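You operate a simulated robot arm through the tools that you are given. There is no shell and no other tool. Be economical: measure what you need, move in short steps, check, and stop when the job is done.

Carry out the task below with a simulated robot arm. There is one attempt and no reset: what you move stays moved.

TASK
Brush the chips off the vice bed, then clamp the yellow blank in it.
Fine: put the brush back; keep hands off the chips. Set down upright: chip brush. What is to be rubbed or washed off counts as gone when no trace of it is left.

Only the result counts: the job must be done as asked and must still hold three seconds after the hand-in. Knocking over, shifting, dropping, spilling or breaking anything else fails it.

THE ROBOT
A 6-joint arm with a two-finger parallel gripper, fixed in place. Base frame: the origin is at the foot of the arm, x ahead of it, y to its left, z up; the work surface is at about z = 73.2. Units: cm, rad, N and s.
With the tool pointing down near the work surface it reaches from about 26 to 68 cm from the base axis. Its first joint turns from -1.152 to 1.152 rad. Payload 2.9 kg.
Tool frame: the origin (TCP) lies between the finger pads and is the grasp point; the fingertips stand 3 cm ahead of it; z points along the fingers, y is the line along which they close. The gripper opens to 11 cm. The fingers are 2 cm wide and 1 cm thick; the gripper's body (4.8 by 11.2 cm) begins 5.5 cm behind the TCP.
Orientation is that of the tool frame in the base frame, as a unit quaternion [x, y, z, w]. With the fingers straight down and closing along the base's y, the tool's x points along the base's -x, its y along +y and its z along -z.

THE INTERFACE
- The arm moves only by the tool play_rows. Its argument "deltas" is a list of rows, each an object (a shift or turn left out is 0, a gripper value left out holds the last) with "translation": the shift along the base's x, y, z in units of 300 mm (1.0 is 300 mm), a list of three; "rot": the turn, a rotation vector about the base's x, y, z in units of 60 degrees (1.0 is 60 degrees), a list of three; "jaw": the gripper command, from -1 (fully open) to 1 (shut), values between in proportion. In form: [{"translation": [dx, dy, dz], "rot": [rx, ry, rz], "jaw": jaw}, ...]. A call has 1 to 12 rows; each row is the pose to reach, as a shift and turn from the pose commanded when the call began. A call with a number of a shift or a turn outside -1 to 1 is refused whole. A row lasts 0.2 s, in which the tool goes at most 5 cm and 0.15 rad; a call with a longer step from one row to the next is refused whole, and so is a gripper value outside its range. A pose out of reach is approached as far as the arm can. The call stops where the force on the tool passes 70 N (or 10 N more than at its start, if that is more) or the arm is blocked; 0.2 s more then pass. Each finger travels about 10.8 cm/s and halts on what it meets, pressing with about 26 N; the grip force reading is that of the motor and also rises with nothing between the fingers. The clock runs only during rows and for 0.2 s after the last one: add rows that repeat a pose to give the fingers time. The reply holds the time, the measured pose of the TCP, the force on the tool along the base axes, the opening and the grip force, in the units named above and with some noise, with the torque about the TCP (base axes, N m) and any sound that the robot's microphone picked up, and new pictures: "pictures" is both (left out), scene, wrist or none.
- Cameras (640 x 400 px; columns grow to the right, rows downward): "scene" is fixed at [6.27, 42.25, 138.71]; the picture's right is [-0.89, -0.47, 0.00], its down [-0.25, 0.47, -0.85] and it looks along [0.39, -0.75, -0.53] (base axes); focal length 366 px, centre (320, 200). "wrist" rides on the gripper at [7.2, 1.7, -10.3] in the tool frame; the picture's right is [-0.23, 0.97, 0.00], its down [-0.76, -0.18, -0.62] and it looks along [-0.61, -0.14, 0.78] (tool axes); focal length 222 px, centre (320, 200). There is no depth. A picture from a camera that has moved, and an enlarged one, comes with that camera's place and axes in the base frame and with its lens.
- inspect(camera, box): a new picture of the part [left, top, right, bottom] of that camera's present view, enlarged. It takes no simulated time.
- hand_in(): hands the job in; it is judged then, once.

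Work in short steps. Places have to be worked out from the pictures, the camera data and where the tool is seen: move nearer, look again, correct. Check each grasp and each placing, and mend what went wrong. You have 120 turns and 200 pictures in all, those below and enlarged ones among them. Open the gripper and draw the arm clear of the work before you hand the job in, unless the task says otherwise; then end with one line.

The tools are called by a JSON object that holds its "api" and its "payload". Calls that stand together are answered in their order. play_rows: Moves the arm, as the interface text tells. Its arguments: {"type":"object","properties":{"deltas":{"type":"array","items":{"type":"object","properties":{"translation":{"type":"array","items":{"type":"number"}},"rot":{"type":"array","items":{"type":"number"}},"jaw":{"type":"number"}}}},"pictures":{"type":"string","enum":["both","scene","wrist","none"]}},"required":["deltas"]} The other tools are called the same way: inspect (camera, box) takes an enlarged picture of a part of a camera's view; hand_in () hands the job in.

At the start:

```text
time: 0.0
tcp_pos: [26.98, -34.05, 105.24]
orientation: [0.0, 1.0, -0.001, 0.0]
ft_force: [0.3, 0.2, 0.1]
moment: [-0.01, 0.0, 0.0]
finger_gap: 11.02
grip_force: 0.1
```

scene: 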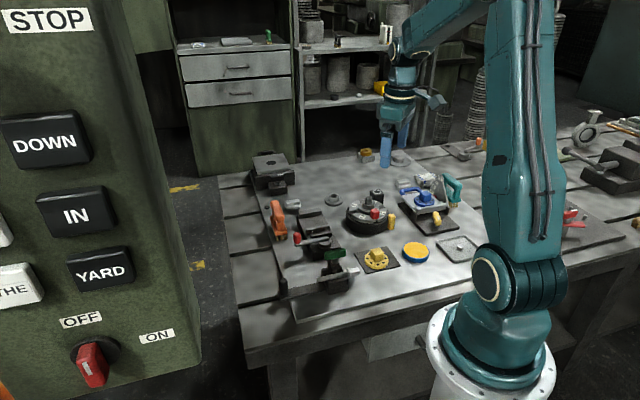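
wrist: 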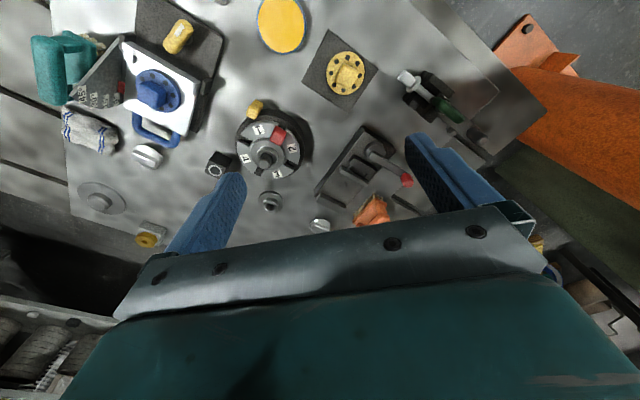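

The scene is cluttered, so I'll enlarge the bench area in both views first.

{"api": "inspect", "payload": {"camera": "scene", "box": [240, 180, 400, 300]}}

{"api": "inspect", "payload": {"camera": "scene", "box": [340, 140, 500, 260]}}

{"api": "inspect", "payload": {"camera": "wrist", "box": [220, 0, 540, 240]}}

{"api": "inspect", "payload": {"camera": "wrist", "box": [0, 0, 320, 260]}}

```text
3.33 times, centred on (320, 240) of scene
camera zoom: at [6.27, 42.25, 138.71], right [-0.89, -0.47, 0.0], down [-0.25, 0.47, -0.85], along [0.39, -0.75, -0.53], focal length 1218 px, centre (320, 67)
```

zoom: 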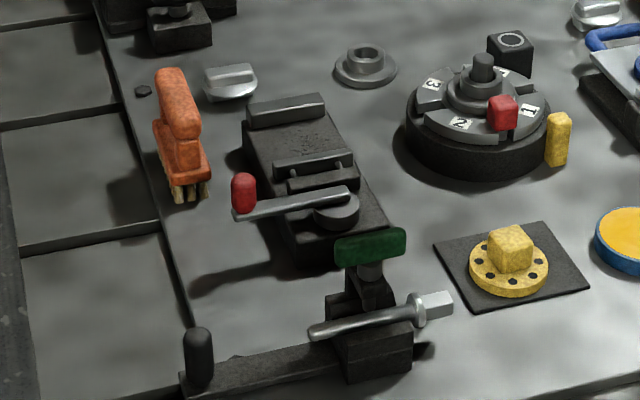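

```text
3.33 times, centred on (420, 200) of scene
camera zoom: at [6.27, 42.25, 138.71], right [-0.89, -0.47, 0.0], down [-0.25, 0.47, -0.85], along [0.39, -0.75, -0.53], focal length 1218 px, centre (-13, 200)
```

zoom: 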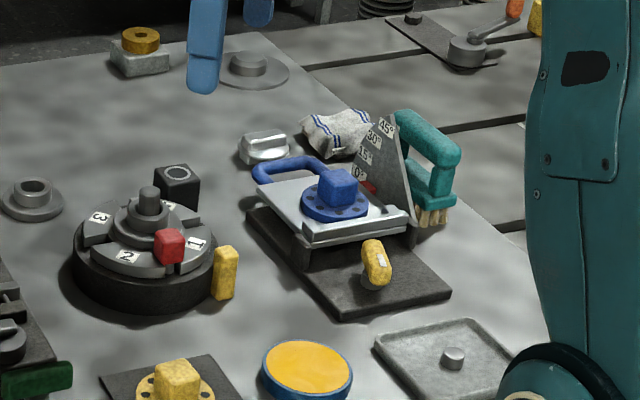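

```text
1.67 times, centred on (380, 120) of wrist
camera zoom: at [19.62, -32.36, 115.56], right [0.23, 0.97, 0.0], down [0.76, -0.18, 0.62], along [0.61, -0.14, -0.78], focal length 370 px, centre (220, 333)
```

zoom: 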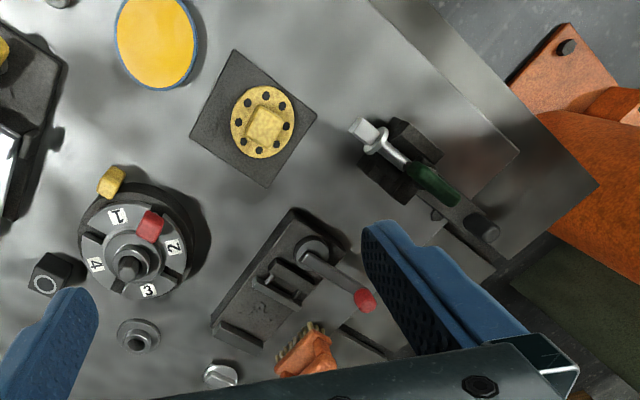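

```text
1.54 times, centred on (160, 130) of wrist
camera zoom: at [19.62, -32.36, 115.56], right [0.23, 0.97, 0.0], down [0.76, -0.18, 0.62], along [0.61, -0.14, -0.78], focal length 342 px, centre (566, 308)
```

zoom: 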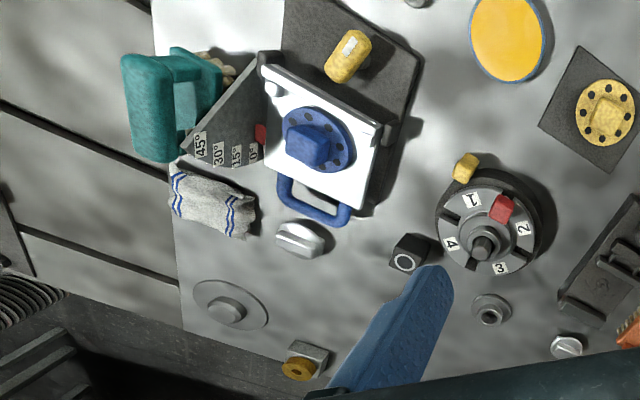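

I judge the vice to be near (46,-31). I'll move lower toward it to view the vice, the brush and the candidate blanks up close.

{"api": "play_rows", "payload": {"deltas": [{"translation": [0.0, 0.04, -0.1]}, {"translation": [0.08, 0.08, -0.2]}, {"translation": [0.16, 0.12, -0.3]}, {"translation": [0.2, 0.16, -0.35]}, {"translation": [0.2, 0.16, -0.35]}]}}

```text
time: 1.2
tcp_pos: [33.26, -29.1, 94.7]
orientation: [0.001, 1.0, 0.001, -0.001]
ft_force: [0.1, 0.5, 0.3]
moment: [0.04, 0.02, 0.02]
finger_gap: 11.01
grip_force: 0.0
camera wrist: at [25.85, -27.42, 105.08], right [0.23, 0.97, 0.0], down [0.76, -0.18, 0.62], along [0.61, -0.14, -0.78], focal length 222 px, centre (320, 200)
```

scene: 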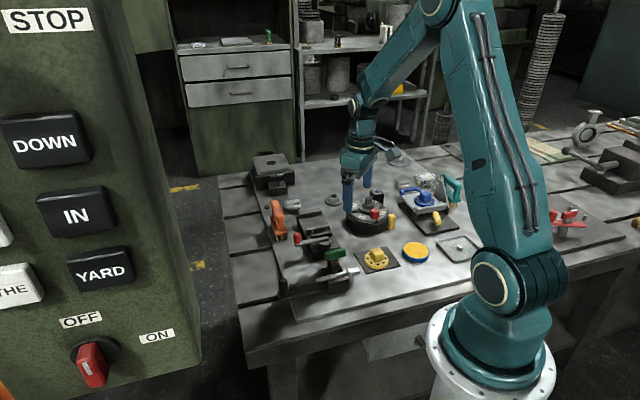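
wrist: 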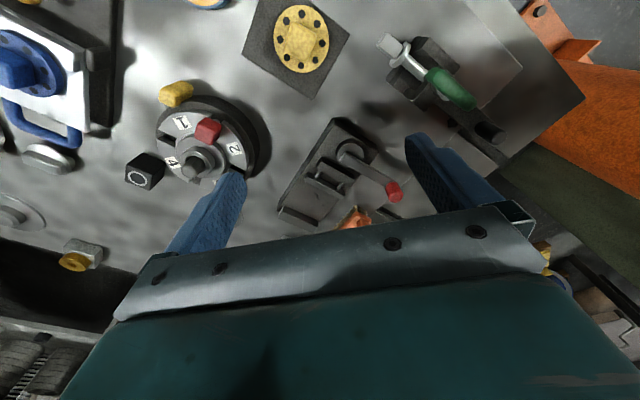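

{"api": "inspect", "payload": {"camera": "wrist", "box": [250, 100, 430, 240]}}

{"api": "inspect", "payload": {"camera": "wrist", "box": [110, 0, 370, 200]}}

{"api": "inspect", "payload": {"camera": "scene", "box": [260, 180, 350, 260]}}

{"api": "inspect", "payload": {"camera": "scene", "box": [340, 160, 480, 270]}}

```text
2.86 times, centred on (340, 170) of wrist
camera zoom: at [25.85, -27.42, 105.08], right [0.23, 0.97, 0.0], down [0.76, -0.18, 0.62], along [0.61, -0.14, -0.78], focal length 635 px, centre (263, 286)
```

zoom: 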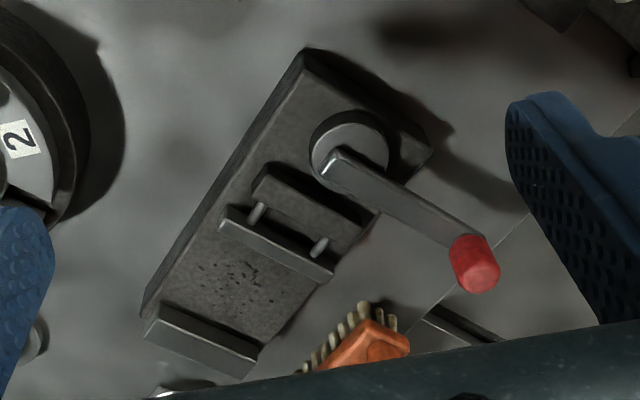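

```text
2.00 times, centred on (240, 100) of wrist
camera zoom: at [25.85, -27.42, 105.08], right [0.23, 0.97, 0.0], down [0.76, -0.18, 0.62], along [0.61, -0.14, -0.78], focal length 444 px, centre (480, 400)
```

zoom: 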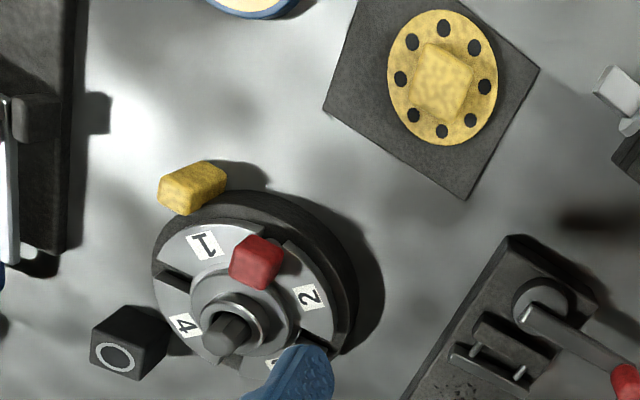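

```text
5.00 times, centred on (305, 220) of scene
camera zoom: at [6.27, 42.25, 138.71], right [-0.89, -0.47, 0.0], down [-0.25, 0.47, -0.85], along [0.39, -0.75, -0.53], focal length 1828 px, centre (395, 100)
```

zoom: 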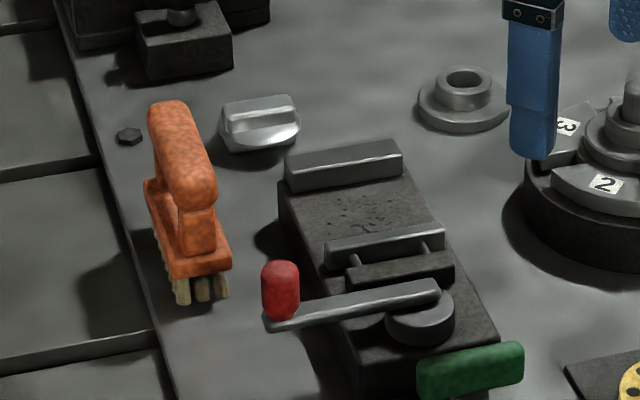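

```text
3.64 times, centred on (410, 215) of scene
camera zoom: at [6.27, 42.25, 138.71], right [-0.89, -0.47, 0.0], down [-0.25, 0.47, -0.85], along [0.39, -0.75, -0.53], focal length 1329 px, centre (-7, 146)
```

zoom: 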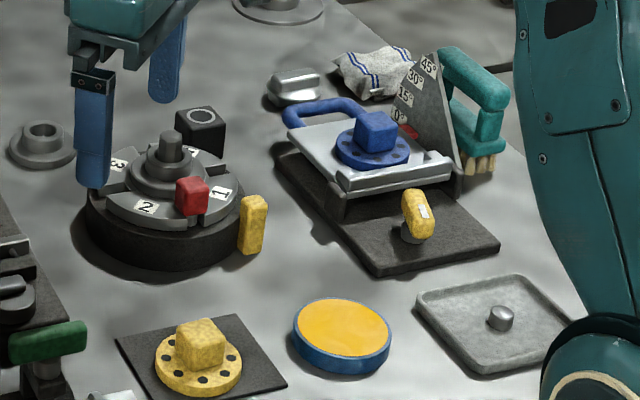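

The blank looks like the yellow flanged part on the dark plate, and its disc of about 6 cm matches the vice opening. There are two brushes, orange and teal, so I'll move above the orange one and the vice for a closer look.

{"api": "play_rows", "payload": {"deltas": [{"translation": [0.15, 0, -0.02]}, {"translation": [0.3, 0.0, -0.04]}, {"translation": [0.45, 0.0, -0.06]}, {"translation": [0.6, 0.0, -0.08]}, {"translation": [0.74, 0.0, -0.1]}, {"translation": [0.74, 0.0, -0.1]}], "pictures": "both"}}

```text
time: 2.6
tcp_pos: [55.43, -29.36, 91.28]
orientation: [0.001, 1.0, 0.0, -0.002]
ft_force: [0.0, 0.3, 0.5]
moment: [0.02, -0.01, -0.02]
finger_gap: 10.99
grip_force: 0.1
camera wrist: at [47.98, -27.65, 101.66], right [0.23, 0.97, 0.0], down [0.76, -0.18, 0.62], along [0.61, -0.14, -0.78], focal length 222 px, centre (320, 200)
```

scene: 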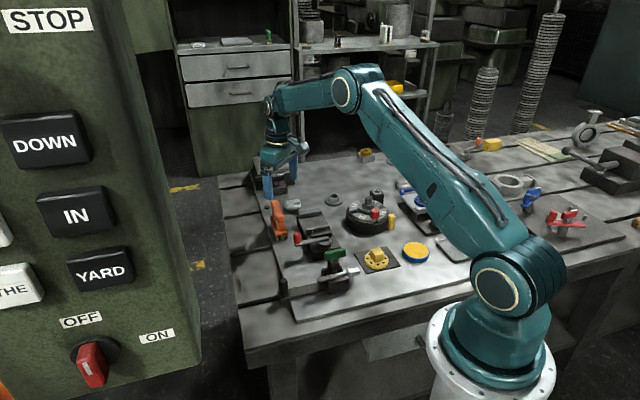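
wrist: 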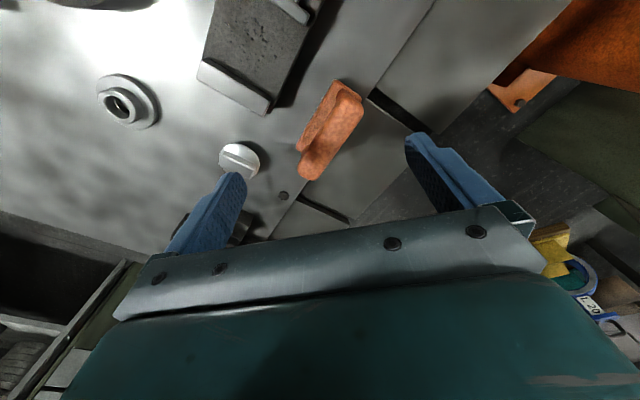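

{"api": "inspect", "payload": {"camera": "wrist", "box": [180, 0, 400, 200]}}

{"api": "inspect", "payload": {"camera": "scene", "box": [500, 110, 640, 240]}}

```text
2.00 times, centred on (290, 100) of wrist
camera zoom: at [47.98, -27.65, 101.66], right [0.23, 0.97, 0.0], down [0.76, -0.18, 0.62], along [0.61, -0.14, -0.78], focal length 444 px, centre (380, 400)
```

zoom: 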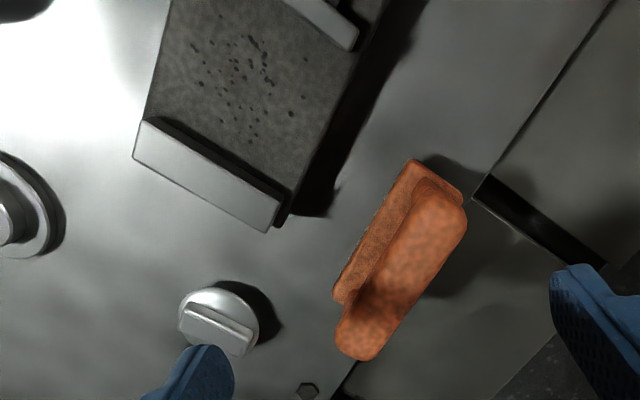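

```text
3.08 times, centred on (570, 175) of scene
camera zoom: at [6.27, 42.25, 138.71], right [-0.89, -0.47, 0.0], down [-0.25, 0.47, -0.85], along [0.39, -0.75, -0.53], focal length 1125 px, centre (-449, 277)
```

zoom: 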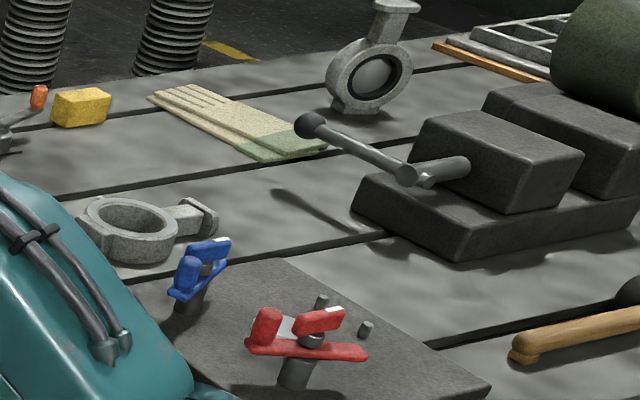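

The teal brush lies outside the arm's reach (joint 1 would have to pass its limit), so the orange brush beside the vice is the chip brush. I place its handle centre at about (56.5,-28.3,81.4), with its axis near -44°. I'll rotate to match, partly close the jaws, and hover over it.

{"api": "play_rows", "payload": {"deltas": [{"translation": [0.01, 0.01, 0], "rot": [0, 0, -0.13], "jaw": -0.1}, {"translation": [0.02, 0.02, 0], "rot": [0, 0, -0.26]}, {"translation": [0.03, 0.03, 0], "rot": [0, 0, -0.39]}, {"translation": [0.036, 0.034, 0], "rot": [0, 0, -0.52]}, {"translation": [0.036, 0.034, 0], "rot": [0, 0, -0.65]}, {"translation": [0.036, 0.034, 0], "rot": [0, 0, -0.727]}, {"translation": [0.036, 0.034, 0], "rot": [0, 0, -0.727]}], "pictures": "both"}}

```text
time: 4.2
tcp_pos: [56.37, -28.29, 91.68]
orientation: [0.372, 0.928, 0.0, 0.0]
ft_force: [-0.4, 0.0, 0.9]
moment: [-0.01, 0.01, 0.0]
finger_gap: 6.01
grip_force: 0.1
camera wrist: at [52.12, -22.05, 101.99], right [0.84, 0.55, 0.0], down [0.43, -0.65, 0.62], along [0.34, -0.52, -0.78], focal length 222 px, centre (320, 200)
```

scene: 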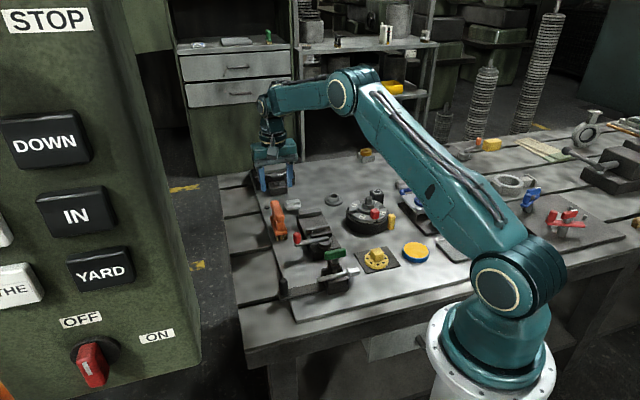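
wrist: 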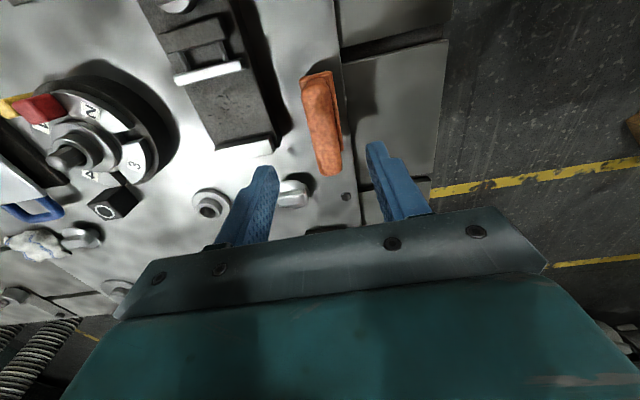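

The handle is centred between the fingers and aligned with them. I'll descend to z≈80.8 and close.

{"api": "play_rows", "payload": {"deltas": [{"translation": [0.006, -0.002, -0.12]}, {"translation": [0.006, -0.002, -0.24]}, {"translation": [0.006, -0.002, -0.32]}, {"translation": [0.006, -0.002, -0.362]}, {"translation": [0.006, -0.002, -0.362]}, {"translation": [0.006, -0.002, -0.362]}], "pictures": "both"}}

```text
time: 5.6
tcp_pos: [56.34, -28.04, 81.02]
orientation: [0.371, 0.929, 0.0, 0.0]
ft_force: [0.7, 1.2, -0.2]
moment: [0.01, -0.01, -0.02]
finger_gap: 6.07
grip_force: 0.1
camera wrist: at [52.1, -21.93, 91.29], right [0.84, 0.55, 0.0], down [0.43, -0.65, 0.62], along [0.34, -0.52, -0.78], focal length 222 px, centre (320, 200)
```

scene: 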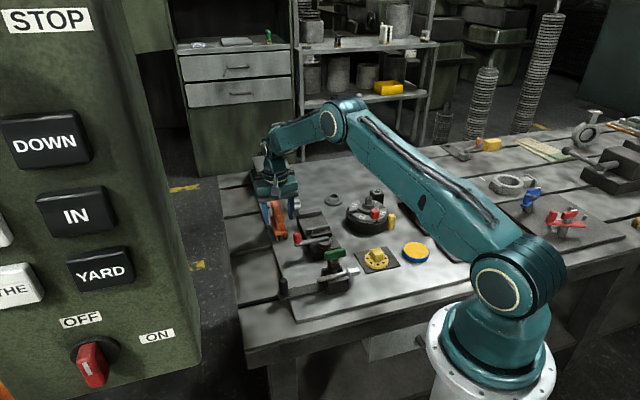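
wrist: 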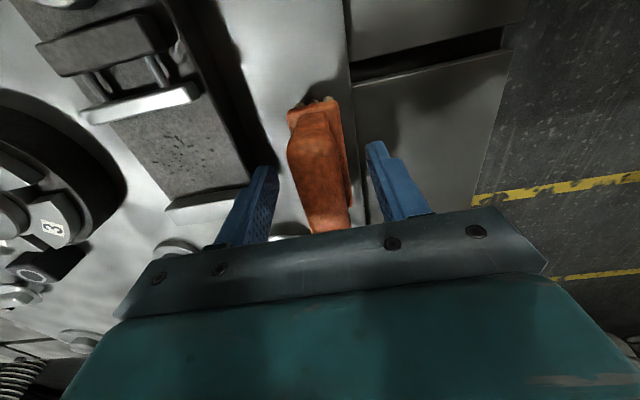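

{"api": "inspect", "payload": {"camera": "scene", "box": [245, 165, 325, 255]}}

{"api": "inspect", "payload": {"camera": "wrist", "box": [200, 60, 440, 250]}}

```text
4.44 times, centred on (285, 210) of scene
camera zoom: at [6.27, 42.25, 138.71], right [-0.89, -0.47, 0.0], down [-0.25, 0.47, -0.85], along [0.39, -0.75, -0.53], focal length 1624 px, centre (476, 156)
```

zoom: 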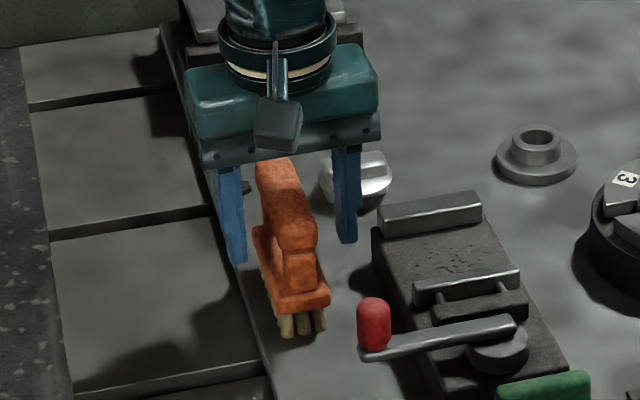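

```text
2.11 times, centred on (320, 155) of wrist
camera zoom: at [52.1, -21.93, 91.29], right [0.84, 0.55, 0.0], down [0.43, -0.65, 0.62], along [0.34, -0.52, -0.78], focal length 468 px, centre (320, 295)
```

zoom: 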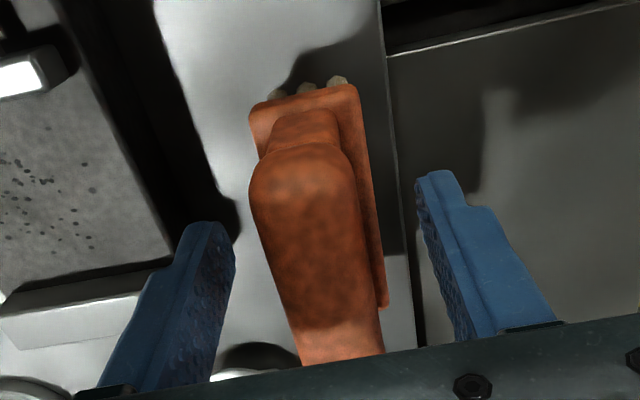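

{"api": "play_rows", "payload": {"deltas": [{"jaw": 0.4}, {"jaw": 1}, {"jaw": 1}, {"jaw": 1}], "pictures": "wrist"}}

```text
time: 6.6
tcp_pos: [56.43, -28.02, 80.98]
orientation: [0.372, 0.928, 0.0, 0.0]
ft_force: [-0.5, -0.2, 0.5]
moment: [-0.03, 0.01, -0.05]
finger_gap: 2.57
grip_force: 26.0
camera wrist: at [52.1, -21.93, 91.3], right [0.84, 0.55, 0.0], down [0.43, -0.65, 0.62], along [0.34, -0.52, -0.78], focal length 222 px, centre (320, 200)
```

wrist: 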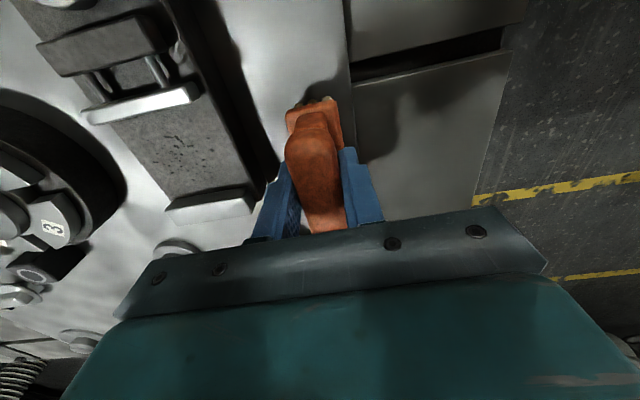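

The brush is gripped, with a 2.57 cm opening and 26 N. I'll lift it straight up and measure the vice bed.

{"api": "play_rows", "payload": {"deltas": [{"translation": [0, 0, 0.1]}, {"translation": [0, 0, 0.22]}, {"translation": [0, 0, 0.36]}, {"translation": [0, 0, 0.36]}, {"translation": [0, 0, 0.36]}], "pictures": "scene"}}

{"api": "inspect", "payload": {"camera": "wrist", "box": [100, 0, 360, 200]}}

{"api": "inspect", "payload": {"camera": "scene", "box": [255, 165, 355, 265]}}

```text
time: 7.8
tcp_pos: [56.59, -28.52, 91.96]
orientation: [0.372, 0.928, 0.0, 0.001]
ft_force: [0.0, -0.6, -1.1]
moment: [-0.01, 0.02, 0.02]
finger_gap: 2.57
grip_force: 26.0
```

scene: 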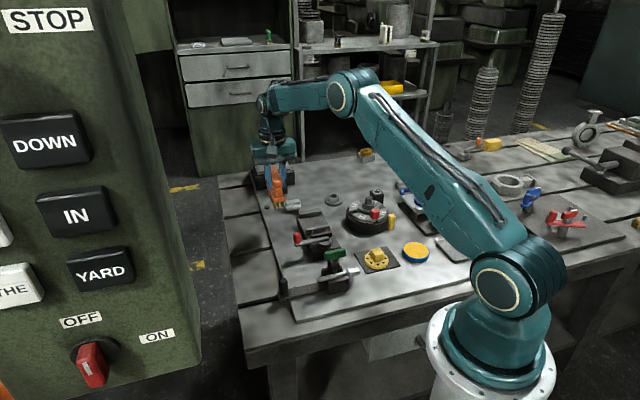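

```text
2.00 times, centred on (230, 100) of wrist
camera zoom: at [52.41, -22.28, 102.17], right [0.84, 0.55, 0.0], down [0.43, -0.65, 0.62], along [0.34, -0.52, -0.78], focal length 444 px, centre (500, 400)
```

zoom: 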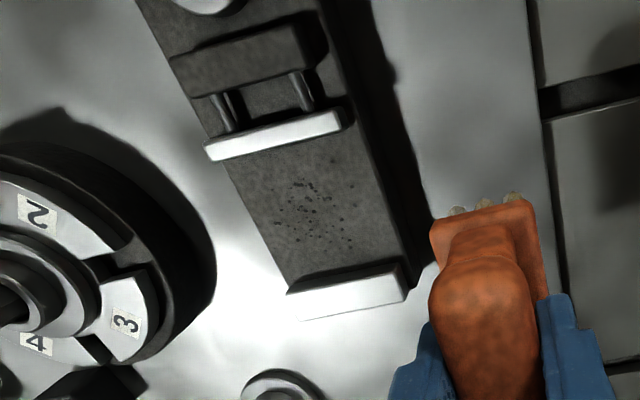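

```text
4.00 times, centred on (305, 215) of scene
camera zoom: at [6.28, 42.24, 138.71], right [-0.89, -0.47, 0.0], down [-0.25, 0.47, -0.85], along [0.39, -0.75, -0.53], focal length 1462 px, centre (380, 140)
```

zoom: 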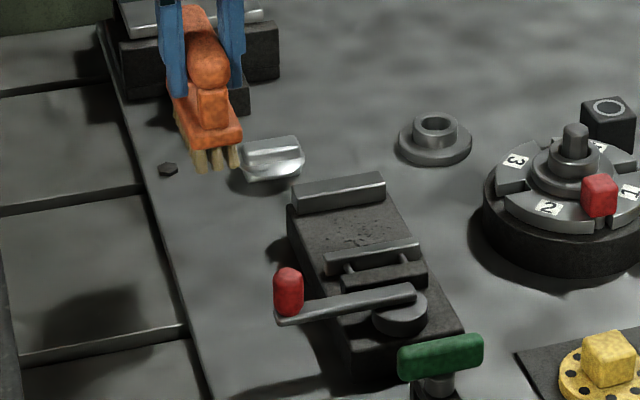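

Measured: bed at z≈77 with its centre near (48,-33.4), jaw gap 6.7 cm, jaw direction about 44°. The brush is about 8.5×3.7 cm, so it only fits between the jaws crosswise. I'll rotate it 90° while carrying it over.

{"api": "play_rows", "payload": {"deltas": [{"translation": [-0.03, -0.02, 0], "rot": [0, 0, 0.13]}, {"translation": [-0.06, -0.04, 0], "rot": [0, 0, 0.26]}, {"translation": [-0.09, -0.06, 0], "rot": [0, 0, 0.39]}, {"translation": [-0.12, -0.08, 0], "rot": [0, 0, 0.52]}, {"translation": [-0.15, -0.1, 0], "rot": [0, 0, 0.65]}, {"translation": [-0.18, -0.12, 0], "rot": [0, 0, 0.78]}, {"translation": [-0.2, -0.13, 0], "rot": [0, 0, 0.91]}], "pictures": "none"}}

{"api": "play_rows", "payload": {"deltas": [{"translation": [-0.03, -0.02, 0], "rot": [0, 0, 0.13]}, {"translation": [-0.06, -0.04, 0], "rot": [0, 0, 0.26]}, {"translation": [-0.08, -0.05, 0], "rot": [0, 0, 0.39]}, {"translation": [-0.095, -0.053, 0], "rot": [0, 0, 0.52]}, {"translation": [-0.095, -0.053, 0], "rot": [0, 0, 0.573]}, {"translation": [-0.095, -0.053, 0], "rot": [0, 0, 0.573]}], "pictures": "both"}}

```text
time: 9.4
tcp_pos: [50.29, -32.29, 91.67]
orientation: [-0.097, 0.995, 0.0, 0.0]
ft_force: [-0.6, -0.2, -1.3]
moment: [-0.02, 0.03, -0.04]
finger_gap: 2.58
grip_force: 25.9
```

```text
time: 10.8
tcp_pos: [47.55, -33.73, 91.86]
orientation: [-0.386, 0.922, 0.0, 0.0]
ft_force: [0.1, -0.2, -2.3]
moment: [-0.01, 0.01, -0.02]
finger_gap: 2.57
grip_force: 25.7
camera wrist: at [41.17, -37.78, 102.04], right [-0.53, 0.85, 0.0], down [0.66, 0.42, 0.62], along [0.53, 0.33, -0.78], focal length 222 px, centre (320, 200)
```

scene: 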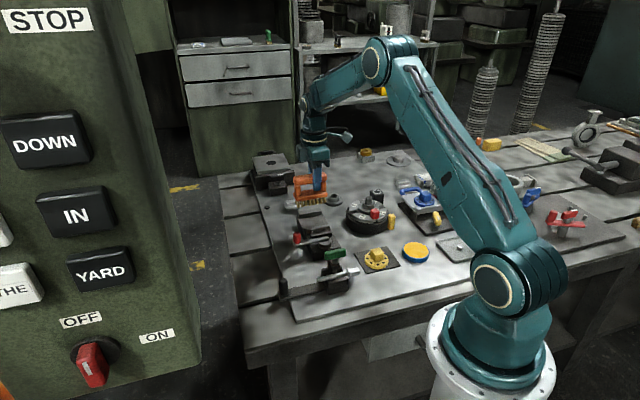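
wrist: 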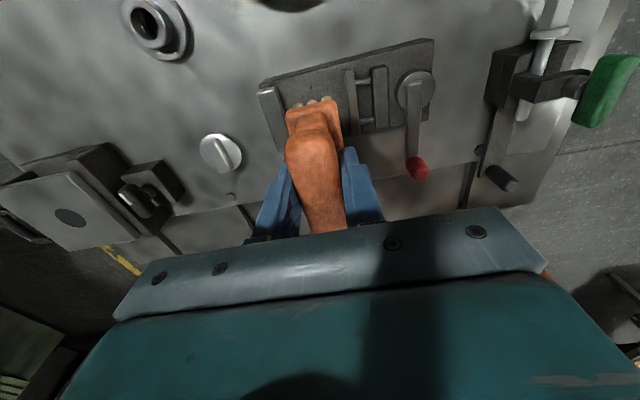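

{"api": "play_rows", "payload": {"deltas": [{"translation": [0, 0, -0.1]}, {"translation": [0, 0, -0.18]}, {"translation": [0, 0, -0.18]}, {"translation": [0, 0, -0.18]}], "pictures": "wrist"}}

{"api": "inspect", "payload": {"camera": "scene", "box": [265, 160, 365, 260]}}

{"api": "inspect", "payload": {"camera": "wrist", "box": [220, 20, 440, 180]}}

```text
time: 11.8
tcp_pos: [47.52, -33.87, 86.26]
orientation: [-0.386, 0.923, 0.0, -0.001]
ft_force: [0.2, 0.4, -1.0]
moment: [-0.03, -0.02, -0.01]
finger_gap: 2.57
grip_force: 25.8
camera wrist: at [41.19, -37.87, 96.73], right [-0.53, 0.85, 0.0], down [0.66, 0.42, 0.62], along [0.53, 0.33, -0.78], focal length 222 px, centre (320, 200)
```

wrist: 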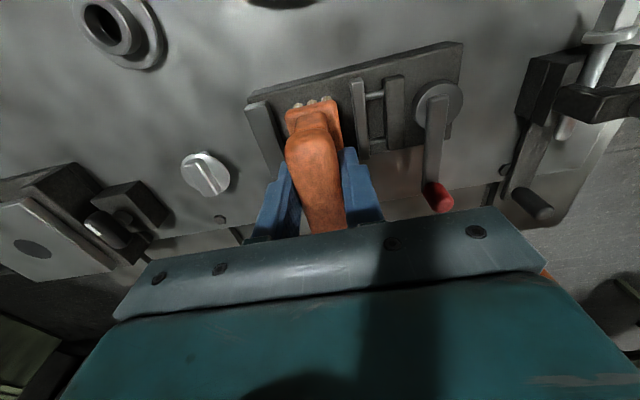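

```text
4.00 times, centred on (315, 210) of scene
camera zoom: at [6.28, 42.24, 138.71], right [-0.89, -0.47, 0.0], down [-0.25, 0.47, -0.85], along [0.39, -0.75, -0.53], focal length 1462 px, centre (340, 160)
```

zoom: 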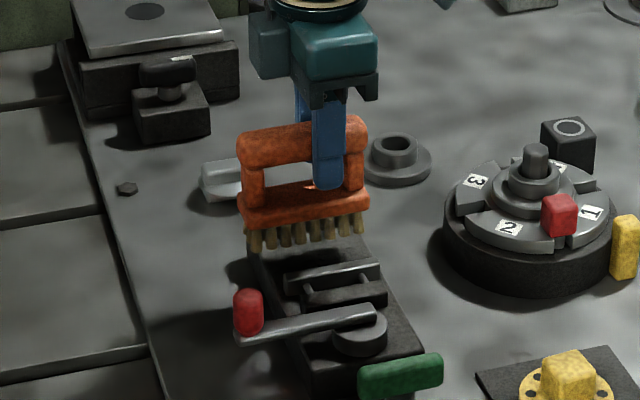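

```text
2.50 times, centred on (330, 100) of wrist
camera zoom: at [41.19, -37.87, 96.73], right [-0.53, 0.85, 0.0], down [0.66, 0.42, 0.62], along [0.53, 0.33, -0.78], focal length 555 px, centre (295, 450)
```

zoom: 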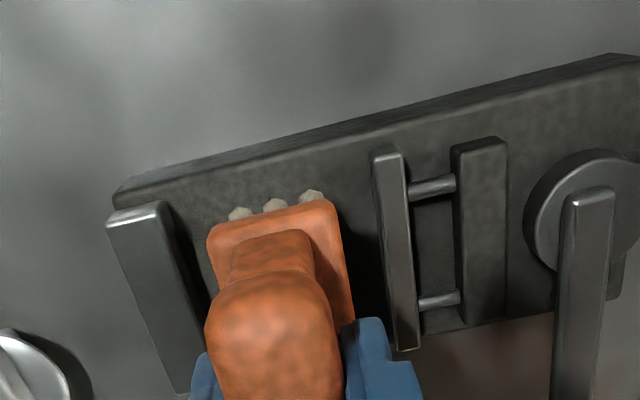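

{"api": "play_rows", "payload": {"deltas": [{"translation": [0, 0, -0.03]}, {"translation": [0, 0, -0.045]}, {"translation": [0, 0, -0.052]}, {"translation": [0, 0, -0.052]}], "pictures": "wrist"}}

{"api": "inspect", "payload": {"camera": "scene", "box": [285, 180, 345, 240]}}

```text
time: 12.8
tcp_pos: [47.5, -34.04, 84.72]
orientation: [-0.386, 0.922, 0.001, 0.0]
ft_force: [-1.2, 0.2, -1.0]
moment: [0.0, 0.01, 0.01]
finger_gap: 2.56
grip_force: 26.0
camera wrist: at [41.04, -37.92, 95.1], right [-0.53, 0.85, 0.0], down [0.66, 0.42, 0.62], along [0.53, 0.33, -0.78], focal length 222 px, centre (320, 200)
```

wrist: 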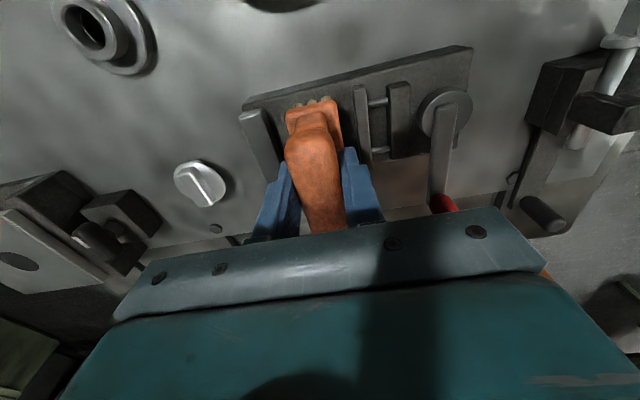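

```text
6.67 times, centred on (315, 210) of scene
camera zoom: at [6.28, 42.24, 138.71], right [-0.89, -0.47, 0.0], down [-0.25, 0.47, -0.85], along [0.39, -0.75, -0.53], focal length 2437 px, centre (353, 133)
```

zoom: 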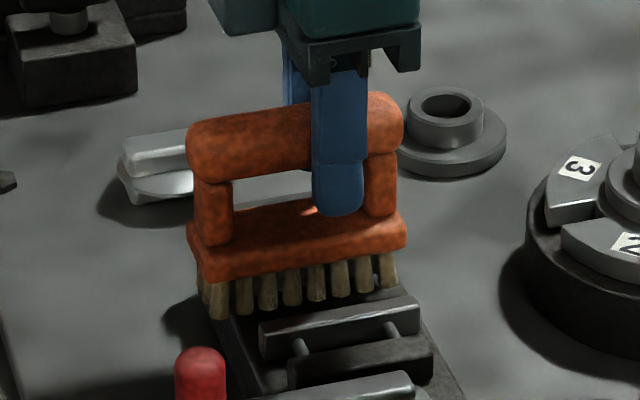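

No contact yet. I'll lower in small steps and watch the force.

{"api": "play_rows", "payload": {"deltas": [{"translation": [0, 0, -0.005]}, {"translation": [0, 0, -0.01]}, {"translation": [0, 0, -0.01]}], "pictures": "none"}}

{"api": "play_rows", "payload": {"deltas": [{"translation": [0, 0, -0.005]}, {"translation": [0, 0, -0.01]}, {"translation": [0, 0, -0.01]}], "pictures": "none"}}

{"api": "inspect", "payload": {"camera": "scene", "box": [285, 180, 345, 240]}}

```text
time: 13.6
tcp_pos: [47.58, -33.84, 84.41]
orientation: [-0.386, 0.923, 0.0, 0.0]
ft_force: [-0.8, 0.1, -0.8]
moment: [0.0, -0.02, 0.0]
finger_gap: 2.56
grip_force: 26.1
```

```text
time: 14.4
tcp_pos: [47.6, -33.88, 84.13]
orientation: [-0.386, 0.922, 0.0, -0.001]
ft_force: [-0.7, 0.4, -1.4]
moment: [-0.02, 0.01, 0.0]
finger_gap: 2.57
grip_force: 26.5
```

```text
6.67 times, centred on (315, 210) of scene
camera zoom: at [6.28, 42.24, 138.71], right [-0.89, -0.47, 0.0], down [-0.25, 0.47, -0.85], along [0.39, -0.75, -0.53], focal length 2437 px, centre (353, 133)
```

zoom: 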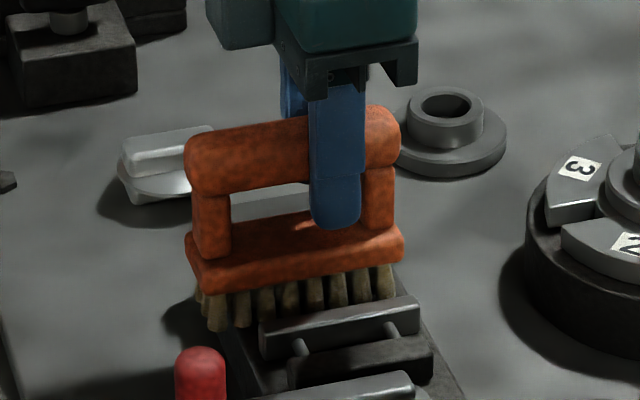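

{"api": "play_rows", "payload": {"deltas": [{"translation": [0, 0, -0.005]}, {"translation": [0, 0, -0.01]}, {"translation": [0, 0, -0.01]}], "pictures": "none"}}

{"api": "play_rows", "payload": {"deltas": [{"translation": [0, 0, -0.005]}, {"translation": [0, 0, -0.01]}, {"translation": [0, 0, -0.01]}], "pictures": "wrist"}}

{"api": "inspect", "payload": {"camera": "scene", "box": [285, 180, 345, 240]}}

```text
time: 15.2
tcp_pos: [47.6, -33.88, 83.87]
orientation: [-0.385, 0.923, 0.0, 0.0]
ft_force: [-3.8, -2.0, 7.9]
moment: [0.03, 0.15, 0.05]
finger_gap: 2.58
grip_force: 25.8
```

```text
time: 16.0
tcp_pos: [47.65, -33.8, 83.75]
orientation: [-0.386, 0.923, -0.004, 0.001]
ft_force: [0.2, -5.2, 24.2]
moment: [0.08, 0.02, -0.09]
finger_gap: 2.58
grip_force: 25.3
camera wrist: at [41.14, -37.73, 94.04], right [-0.53, 0.85, -0.01], down [0.66, 0.42, 0.62], along [0.53, 0.33, -0.78], focal length 222 px, centre (320, 200)
```

wrist: 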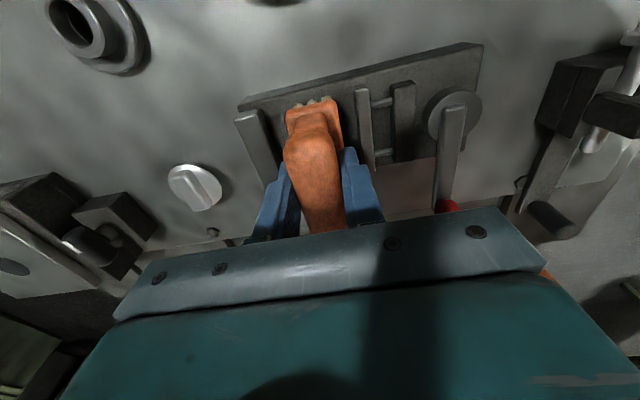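

```text
6.67 times, centred on (315, 210) of scene
camera zoom: at [6.24, 42.26, 138.71], right [-0.89, -0.47, 0.0], down [-0.25, 0.47, -0.85], along [0.39, -0.75, -0.53], focal length 2437 px, centre (353, 133)
```

zoom: 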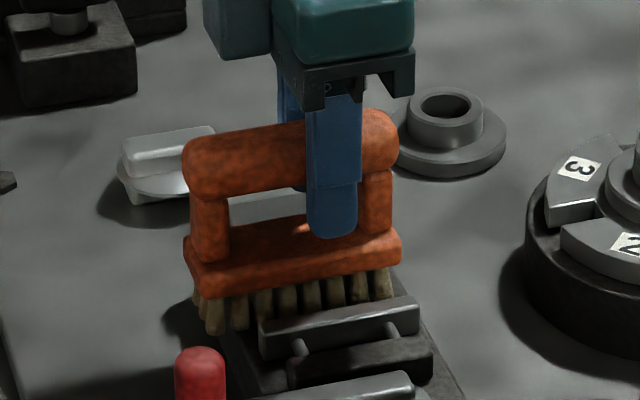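

The bristles touch the bed at TCP z≈83.85. I'll ease the pressure slightly and brush along the vice axis between the jaws.

{"api": "play_rows", "payload": {"deltas": [{"translation": [0, 0, 0.003]}, {"translation": [0.014, -0.0143, 0.003]}, {"translation": [0.025, -0.0255, 0.003]}, {"translation": [0.025, -0.0255, 0.003]}, {"translation": [0.014, -0.0143, 0.003]}, {"translation": [0, 0, 0.003]}, {"translation": [-0.014, 0.0143, 0.003]}, {"translation": [-0.025, 0.0255, 0.003]}, {"translation": [-0.025, 0.0255, 0.003]}, {"translation": [-0.014, 0.0143, 0.003]}, {"translation": [0, 0, 0.003]}], "pictures": "wrist"}}

{"api": "inspect", "payload": {"camera": "scene", "box": [285, 180, 345, 240]}}

```text
time: 18.4
tcp_pos: [47.5, -33.65, 83.53]
orientation: [-0.387, 0.922, 0.001, 0.001]
ft_force: [-3.2, 5.4, 14.8]
moment: [0.17, 0.11, 0.05]
finger_gap: 2.59
grip_force: 25.6
camera wrist: at [41.12, -37.74, 93.95], right [-0.53, 0.85, 0.0], down [0.66, 0.42, 0.62], along [0.53, 0.33, -0.78], focal length 222 px, centre (320, 200)
```

wrist: 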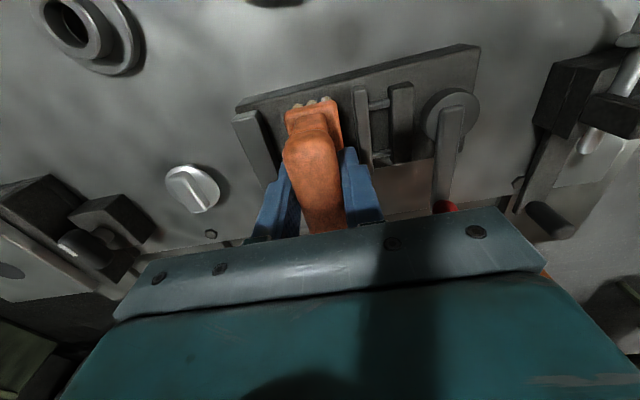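

```text
6.67 times, centred on (315, 210) of scene
camera zoom: at [6.24, 42.27, 138.71], right [-0.89, -0.47, 0.0], down [-0.25, 0.47, -0.85], along [0.39, -0.75, -0.53], focal length 2437 px, centre (353, 133)
```

zoom: 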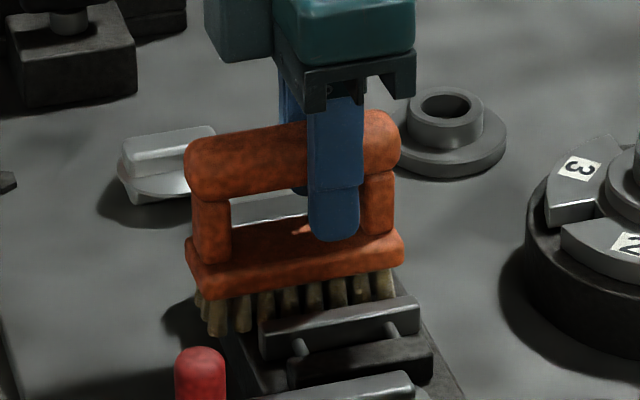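

{"api": "play_rows", "payload": {"deltas": [{"translation": [0.017, -0.017, 0]}, {"translation": [0.0327, -0.0334, 0]}, {"translation": [0.0615, -0.0058, 0]}, {"translation": [0.0327, -0.0334, 0]}, {"translation": [0.0039, -0.061, 0]}, {"translation": [0.0327, -0.0334, 0]}, {"translation": [0, 0, 0]}, {"translation": [-0.0327, 0.0334, 0]}, {"translation": [-0.0039, 0.061, 0]}, {"translation": [-0.0327, 0.0334, 0]}, {"translation": [-0.0615, 0.0058, 0]}, {"translation": [-0.0327, 0.0334, 0]}], "pictures": "none"}}

{"api": "play_rows", "payload": {"deltas": [{"translation": [0.0327, -0.0334, 0]}, {"translation": [0.0327, -0.0334, 0.06]}, {"translation": [0.0327, -0.0334, 0.2]}, {"translation": [0.12, -0.06, 0.3]}, {"translation": [0.2, -0.1, 0.3]}, {"translation": [0.2, -0.1, 0.3]}], "pictures": "wrist"}}

{"api": "inspect", "payload": {"camera": "scene", "box": [285, 180, 345, 240]}}

```text
time: 21.0
tcp_pos: [46.69, -32.79, 83.65]
orientation: [-0.384, 0.923, -0.001, -0.001]
ft_force: [0.1, -6.2, 10.1]
moment: [-0.07, -0.04, -0.09]
finger_gap: 2.57
grip_force: 26.6
```

```text
time: 22.4
tcp_pos: [52.58, -35.66, 92.83]
orientation: [-0.386, 0.922, 0.0, 0.0]
ft_force: [-1.3, -0.8, -1.9]
moment: [-0.04, -0.03, -0.01]
finger_gap: 2.56
grip_force: 25.6
camera wrist: at [46.15, -39.62, 103.22], right [-0.53, 0.85, 0.0], down [0.66, 0.42, 0.62], along [0.53, 0.33, -0.78], focal length 222 px, centre (320, 200)
```

wrist: 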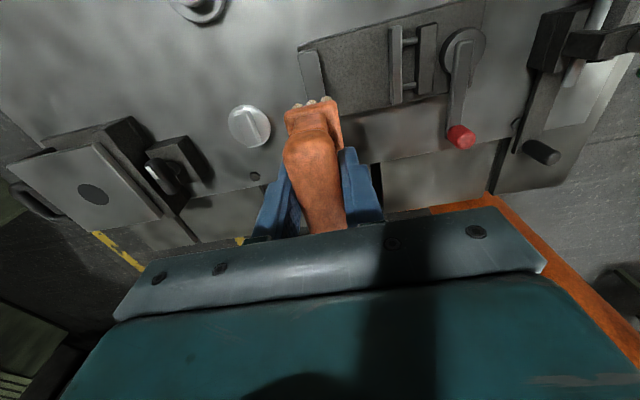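

```text
6.67 times, centred on (315, 210) of scene
camera zoom: at [6.28, 42.24, 138.71], right [-0.89, -0.47, 0.0], down [-0.25, 0.47, -0.85], along [0.39, -0.75, -0.53], focal length 2437 px, centre (353, 133)
```

zoom: 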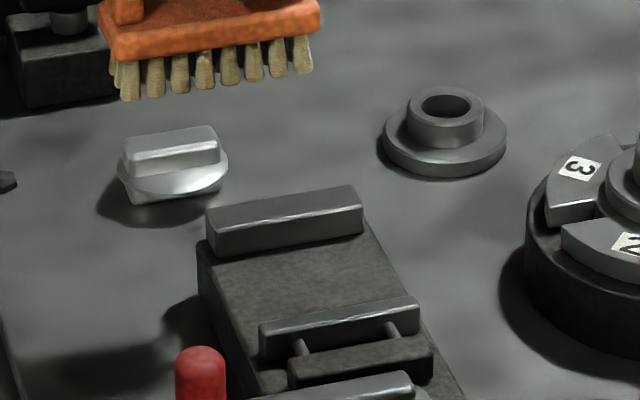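

{"api": "inspect", "payload": {"camera": "wrist", "box": [280, 0, 440, 120]}}

{"api": "inspect", "payload": {"camera": "scene", "box": [300, 205, 330, 230]}}

```text
3.33 times, centred on (360, 60) of wrist
camera zoom: at [46.15, -39.62, 103.22], right [-0.53, 0.85, 0.0], down [0.66, 0.42, 0.62], along [0.53, 0.33, -0.78], focal length 740 px, centre (187, 667)
```

zoom: 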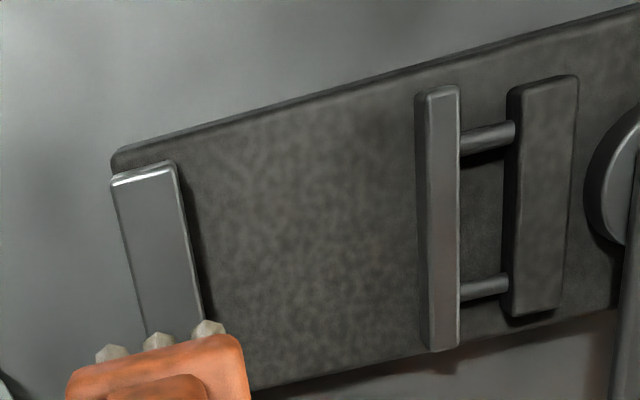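

```text
16.00 times, centred on (315, 218) of scene
camera zoom: at [6.28, 42.24, 138.71], right [-0.89, -0.47, 0.0], down [-0.25, 0.47, -0.85], along [0.39, -0.75, -0.53], focal length 5848 px, centre (400, -80)
```

zoom: 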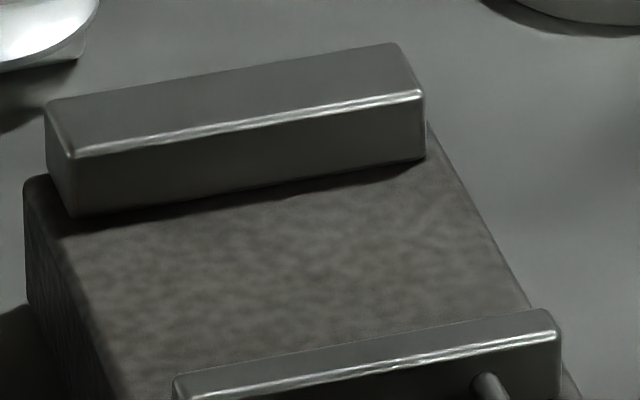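

The bed is clean. Now I'll return the brush to its original spot, first rotating it back.

{"api": "play_rows", "payload": {"deltas": [{"translation": [0.018, 0.036, 0], "rot": [0, 0, -0.13]}, {"translation": [0.036, 0.072, 0], "rot": [0, 0, -0.26]}, {"translation": [0.054, 0.108, 0], "rot": [0, 0, -0.39]}, {"translation": [0.072, 0.144, 0], "rot": [0, 0, -0.52]}, {"translation": [0.09, 0.18, 0], "rot": [0, 0, -0.65]}, {"translation": [0.108, 0.216, 0], "rot": [0, 0, -0.78]}, {"translation": [0.128, 0.252, 0], "rot": [0, 0, -0.91]}], "pictures": "none"}}

{"api": "play_rows", "payload": {"deltas": [{"rot": [0, 0, -0.13]}, {"rot": [0, 0, -0.26]}, {"rot": [0, 0, -0.39]}, {"rot": [0, 0, -0.52]}, {"rot": [0, 0, -0.573]}, {"rot": [0, 0, -0.573]}, {"rot": [0, 0, -0.573]}], "pictures": "none"}}

```text
time: 24.0
tcp_pos: [56.56, -28.12, 92.76]
orientation: [0.081, 0.997, 0.0, 0.0]
ft_force: [-0.2, 0.0, -1.8]
moment: [0.03, 0.02, -0.02]
finger_gap: 2.57
grip_force: 25.5
```

```text
time: 25.6
tcp_pos: [56.53, -28.21, 92.73]
orientation: [0.371, 0.929, 0.0, 0.0]
ft_force: [-0.4, 0.8, -1.8]
moment: [-0.03, 0.0, -0.01]
finger_gap: 2.53
grip_force: 26.0
```

Next I'll lower to just above the expected contact height (TCP about 81) and then creep down.

{"api": "play_rows", "payload": {"deltas": [{"translation": [0, 0.003, -0.14]}, {"translation": [0, 0.003, -0.28]}, {"translation": [0, 0.003, -0.36]}, {"translation": [0, 0.003, -0.38]}, {"translation": [0, 0.003, -0.38]}], "pictures": "scene"}}

{"api": "play_rows", "payload": {"deltas": [{"translation": [0, 0, -0.005]}, {"translation": [0, 0, -0.01]}, {"translation": [0, 0, -0.01]}], "pictures": "none"}}

{"api": "inspect", "payload": {"camera": "scene", "box": [245, 165, 325, 255]}}

```text
time: 26.8
tcp_pos: [56.32, -28.19, 81.22]
orientation: [0.371, 0.928, 0.0, -0.001]
ft_force: [-0.2, -1.0, -2.0]
moment: [0.03, 0.01, -0.01]
finger_gap: 2.57
grip_force: 26.0
```

scene: 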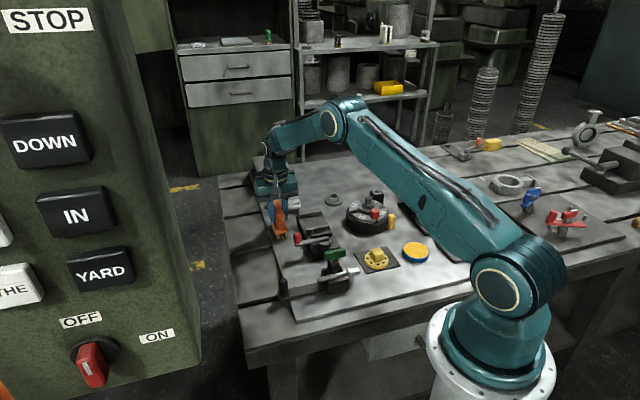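

```text
time: 27.6
tcp_pos: [56.51, -27.95, 80.96]
orientation: [0.372, 0.928, 0.0, 0.0]
ft_force: [0.0, 0.0, -1.4]
moment: [0.01, 0.0, -0.02]
finger_gap: 2.58
grip_force: 25.7
```

```text
4.44 times, centred on (285, 210) of scene
camera zoom: at [6.28, 42.24, 138.71], right [-0.89, -0.47, 0.0], down [-0.25, 0.47, -0.85], along [0.39, -0.75, -0.53], focal length 1624 px, centre (476, 156)
```

zoom: 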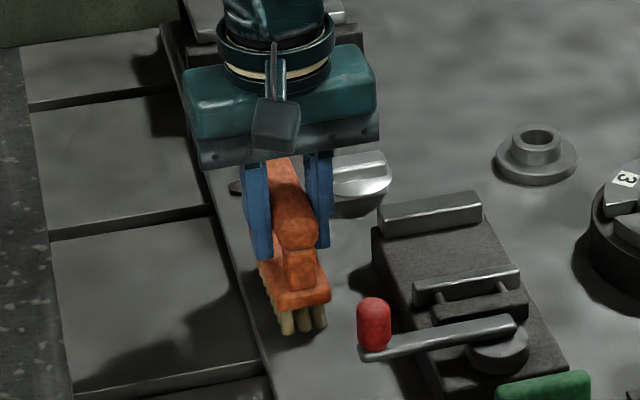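

{"api": "play_rows", "payload": {"deltas": [{"translation": [0, 0, -0.005]}, {"translation": [0, 0, -0.01]}, {"translation": [0, 0, -0.01]}], "pictures": "none"}}

```text
time: 28.4
tcp_pos: [56.56, -28.17, 80.63]
orientation: [0.371, 0.929, 0.0, 0.0]
ft_force: [0.3, 0.1, -1.6]
moment: [-0.04, -0.02, -0.01]
finger_gap: 2.59
grip_force: 25.8
```

{"api": "play_rows", "payload": {"deltas": [{"translation": [0, 0, -0.005]}, {"translation": [0, 0, -0.008]}, {"translation": [0, 0, -0.008]}], "pictures": "none"}}

```text
time: 29.2
tcp_pos: [56.59, -28.2, 80.67]
orientation: [0.372, 0.928, 0.001, 0.001]
ft_force: [-6.5, 5.7, 22.6]
moment: [0.13, 0.2, -0.03]
finger_gap: 2.59
grip_force: 25.6
```

Contact. I'll relax the pressure a little, open to about 6 cm, and rise straight up.

{"api": "play_rows", "payload": {"deltas": [{"translation": [0, 0, 0.006]}, {"translation": [0, 0, 0.006]}, {"translation": [0, 0, 0.006], "jaw": 0.3}, {"translation": [0, 0, 0.006], "jaw": -0.1}, {"translation": [0, 0, 0.006], "jaw": -0.1}, {"translation": [0, 0, 0.006], "jaw": -0.1}], "pictures": "wrist"}}

{"api": "play_rows", "payload": {"deltas": [{"translation": [0, 0, 0.1]}, {"translation": [0, 0, 0.25]}, {"translation": [0, 0, 0.4]}, {"translation": [0, 0, 0.4]}], "pictures": "wrist"}}

{"api": "inspect", "payload": {"camera": "scene", "box": [240, 165, 340, 265]}}

```text
time: 30.6
tcp_pos: [56.5, -28.08, 80.48]
orientation: [0.371, 0.928, 0.0, 0.0]
ft_force: [0.4, -0.2, 0.0]
moment: [-0.06, -0.03, 0.01]
finger_gap: 6.05
grip_force: 0.2
camera wrist: at [52.24, -21.94, 90.83], right [0.84, 0.55, 0.0], down [0.43, -0.65, 0.62], along [0.34, -0.52, -0.78], focal length 222 px, centre (320, 200)
```

wrist: 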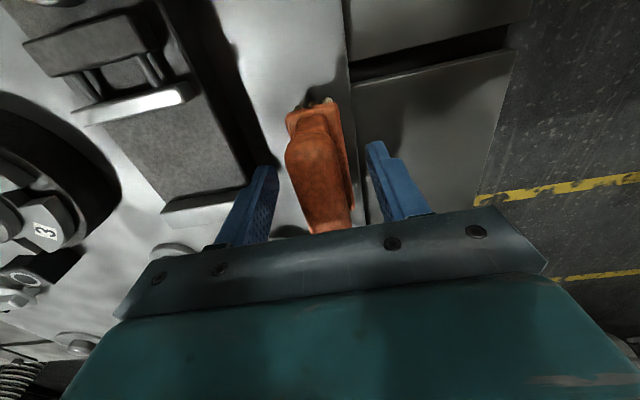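

```text
time: 31.6
tcp_pos: [56.65, -28.14, 92.54]
orientation: [0.371, 0.929, 0.0, 0.0]
ft_force: [-1.1, -0.6, -0.4]
moment: [0.0, 0.01, 0.0]
finger_gap: 6.07
grip_force: 0.2
camera wrist: at [52.43, -22.04, 102.96], right [0.84, 0.55, 0.0], down [0.43, -0.65, 0.62], along [0.34, -0.52, -0.78], focal length 222 px, centre (320, 200)
```

wrist: 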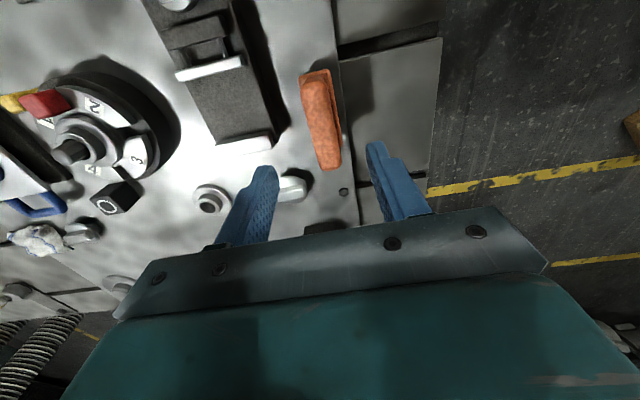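

```text
4.00 times, centred on (290, 215) of scene
camera zoom: at [6.27, 42.25, 138.71], right [-0.89, -0.47, 0.0], down [-0.25, 0.47, -0.85], along [0.39, -0.75, -0.53], focal length 1462 px, centre (440, 140)
```

zoom: 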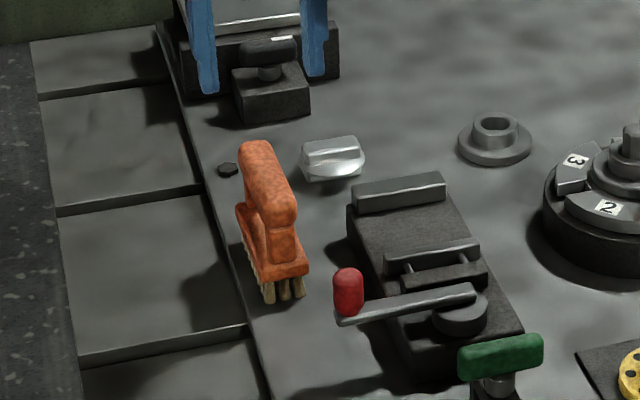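

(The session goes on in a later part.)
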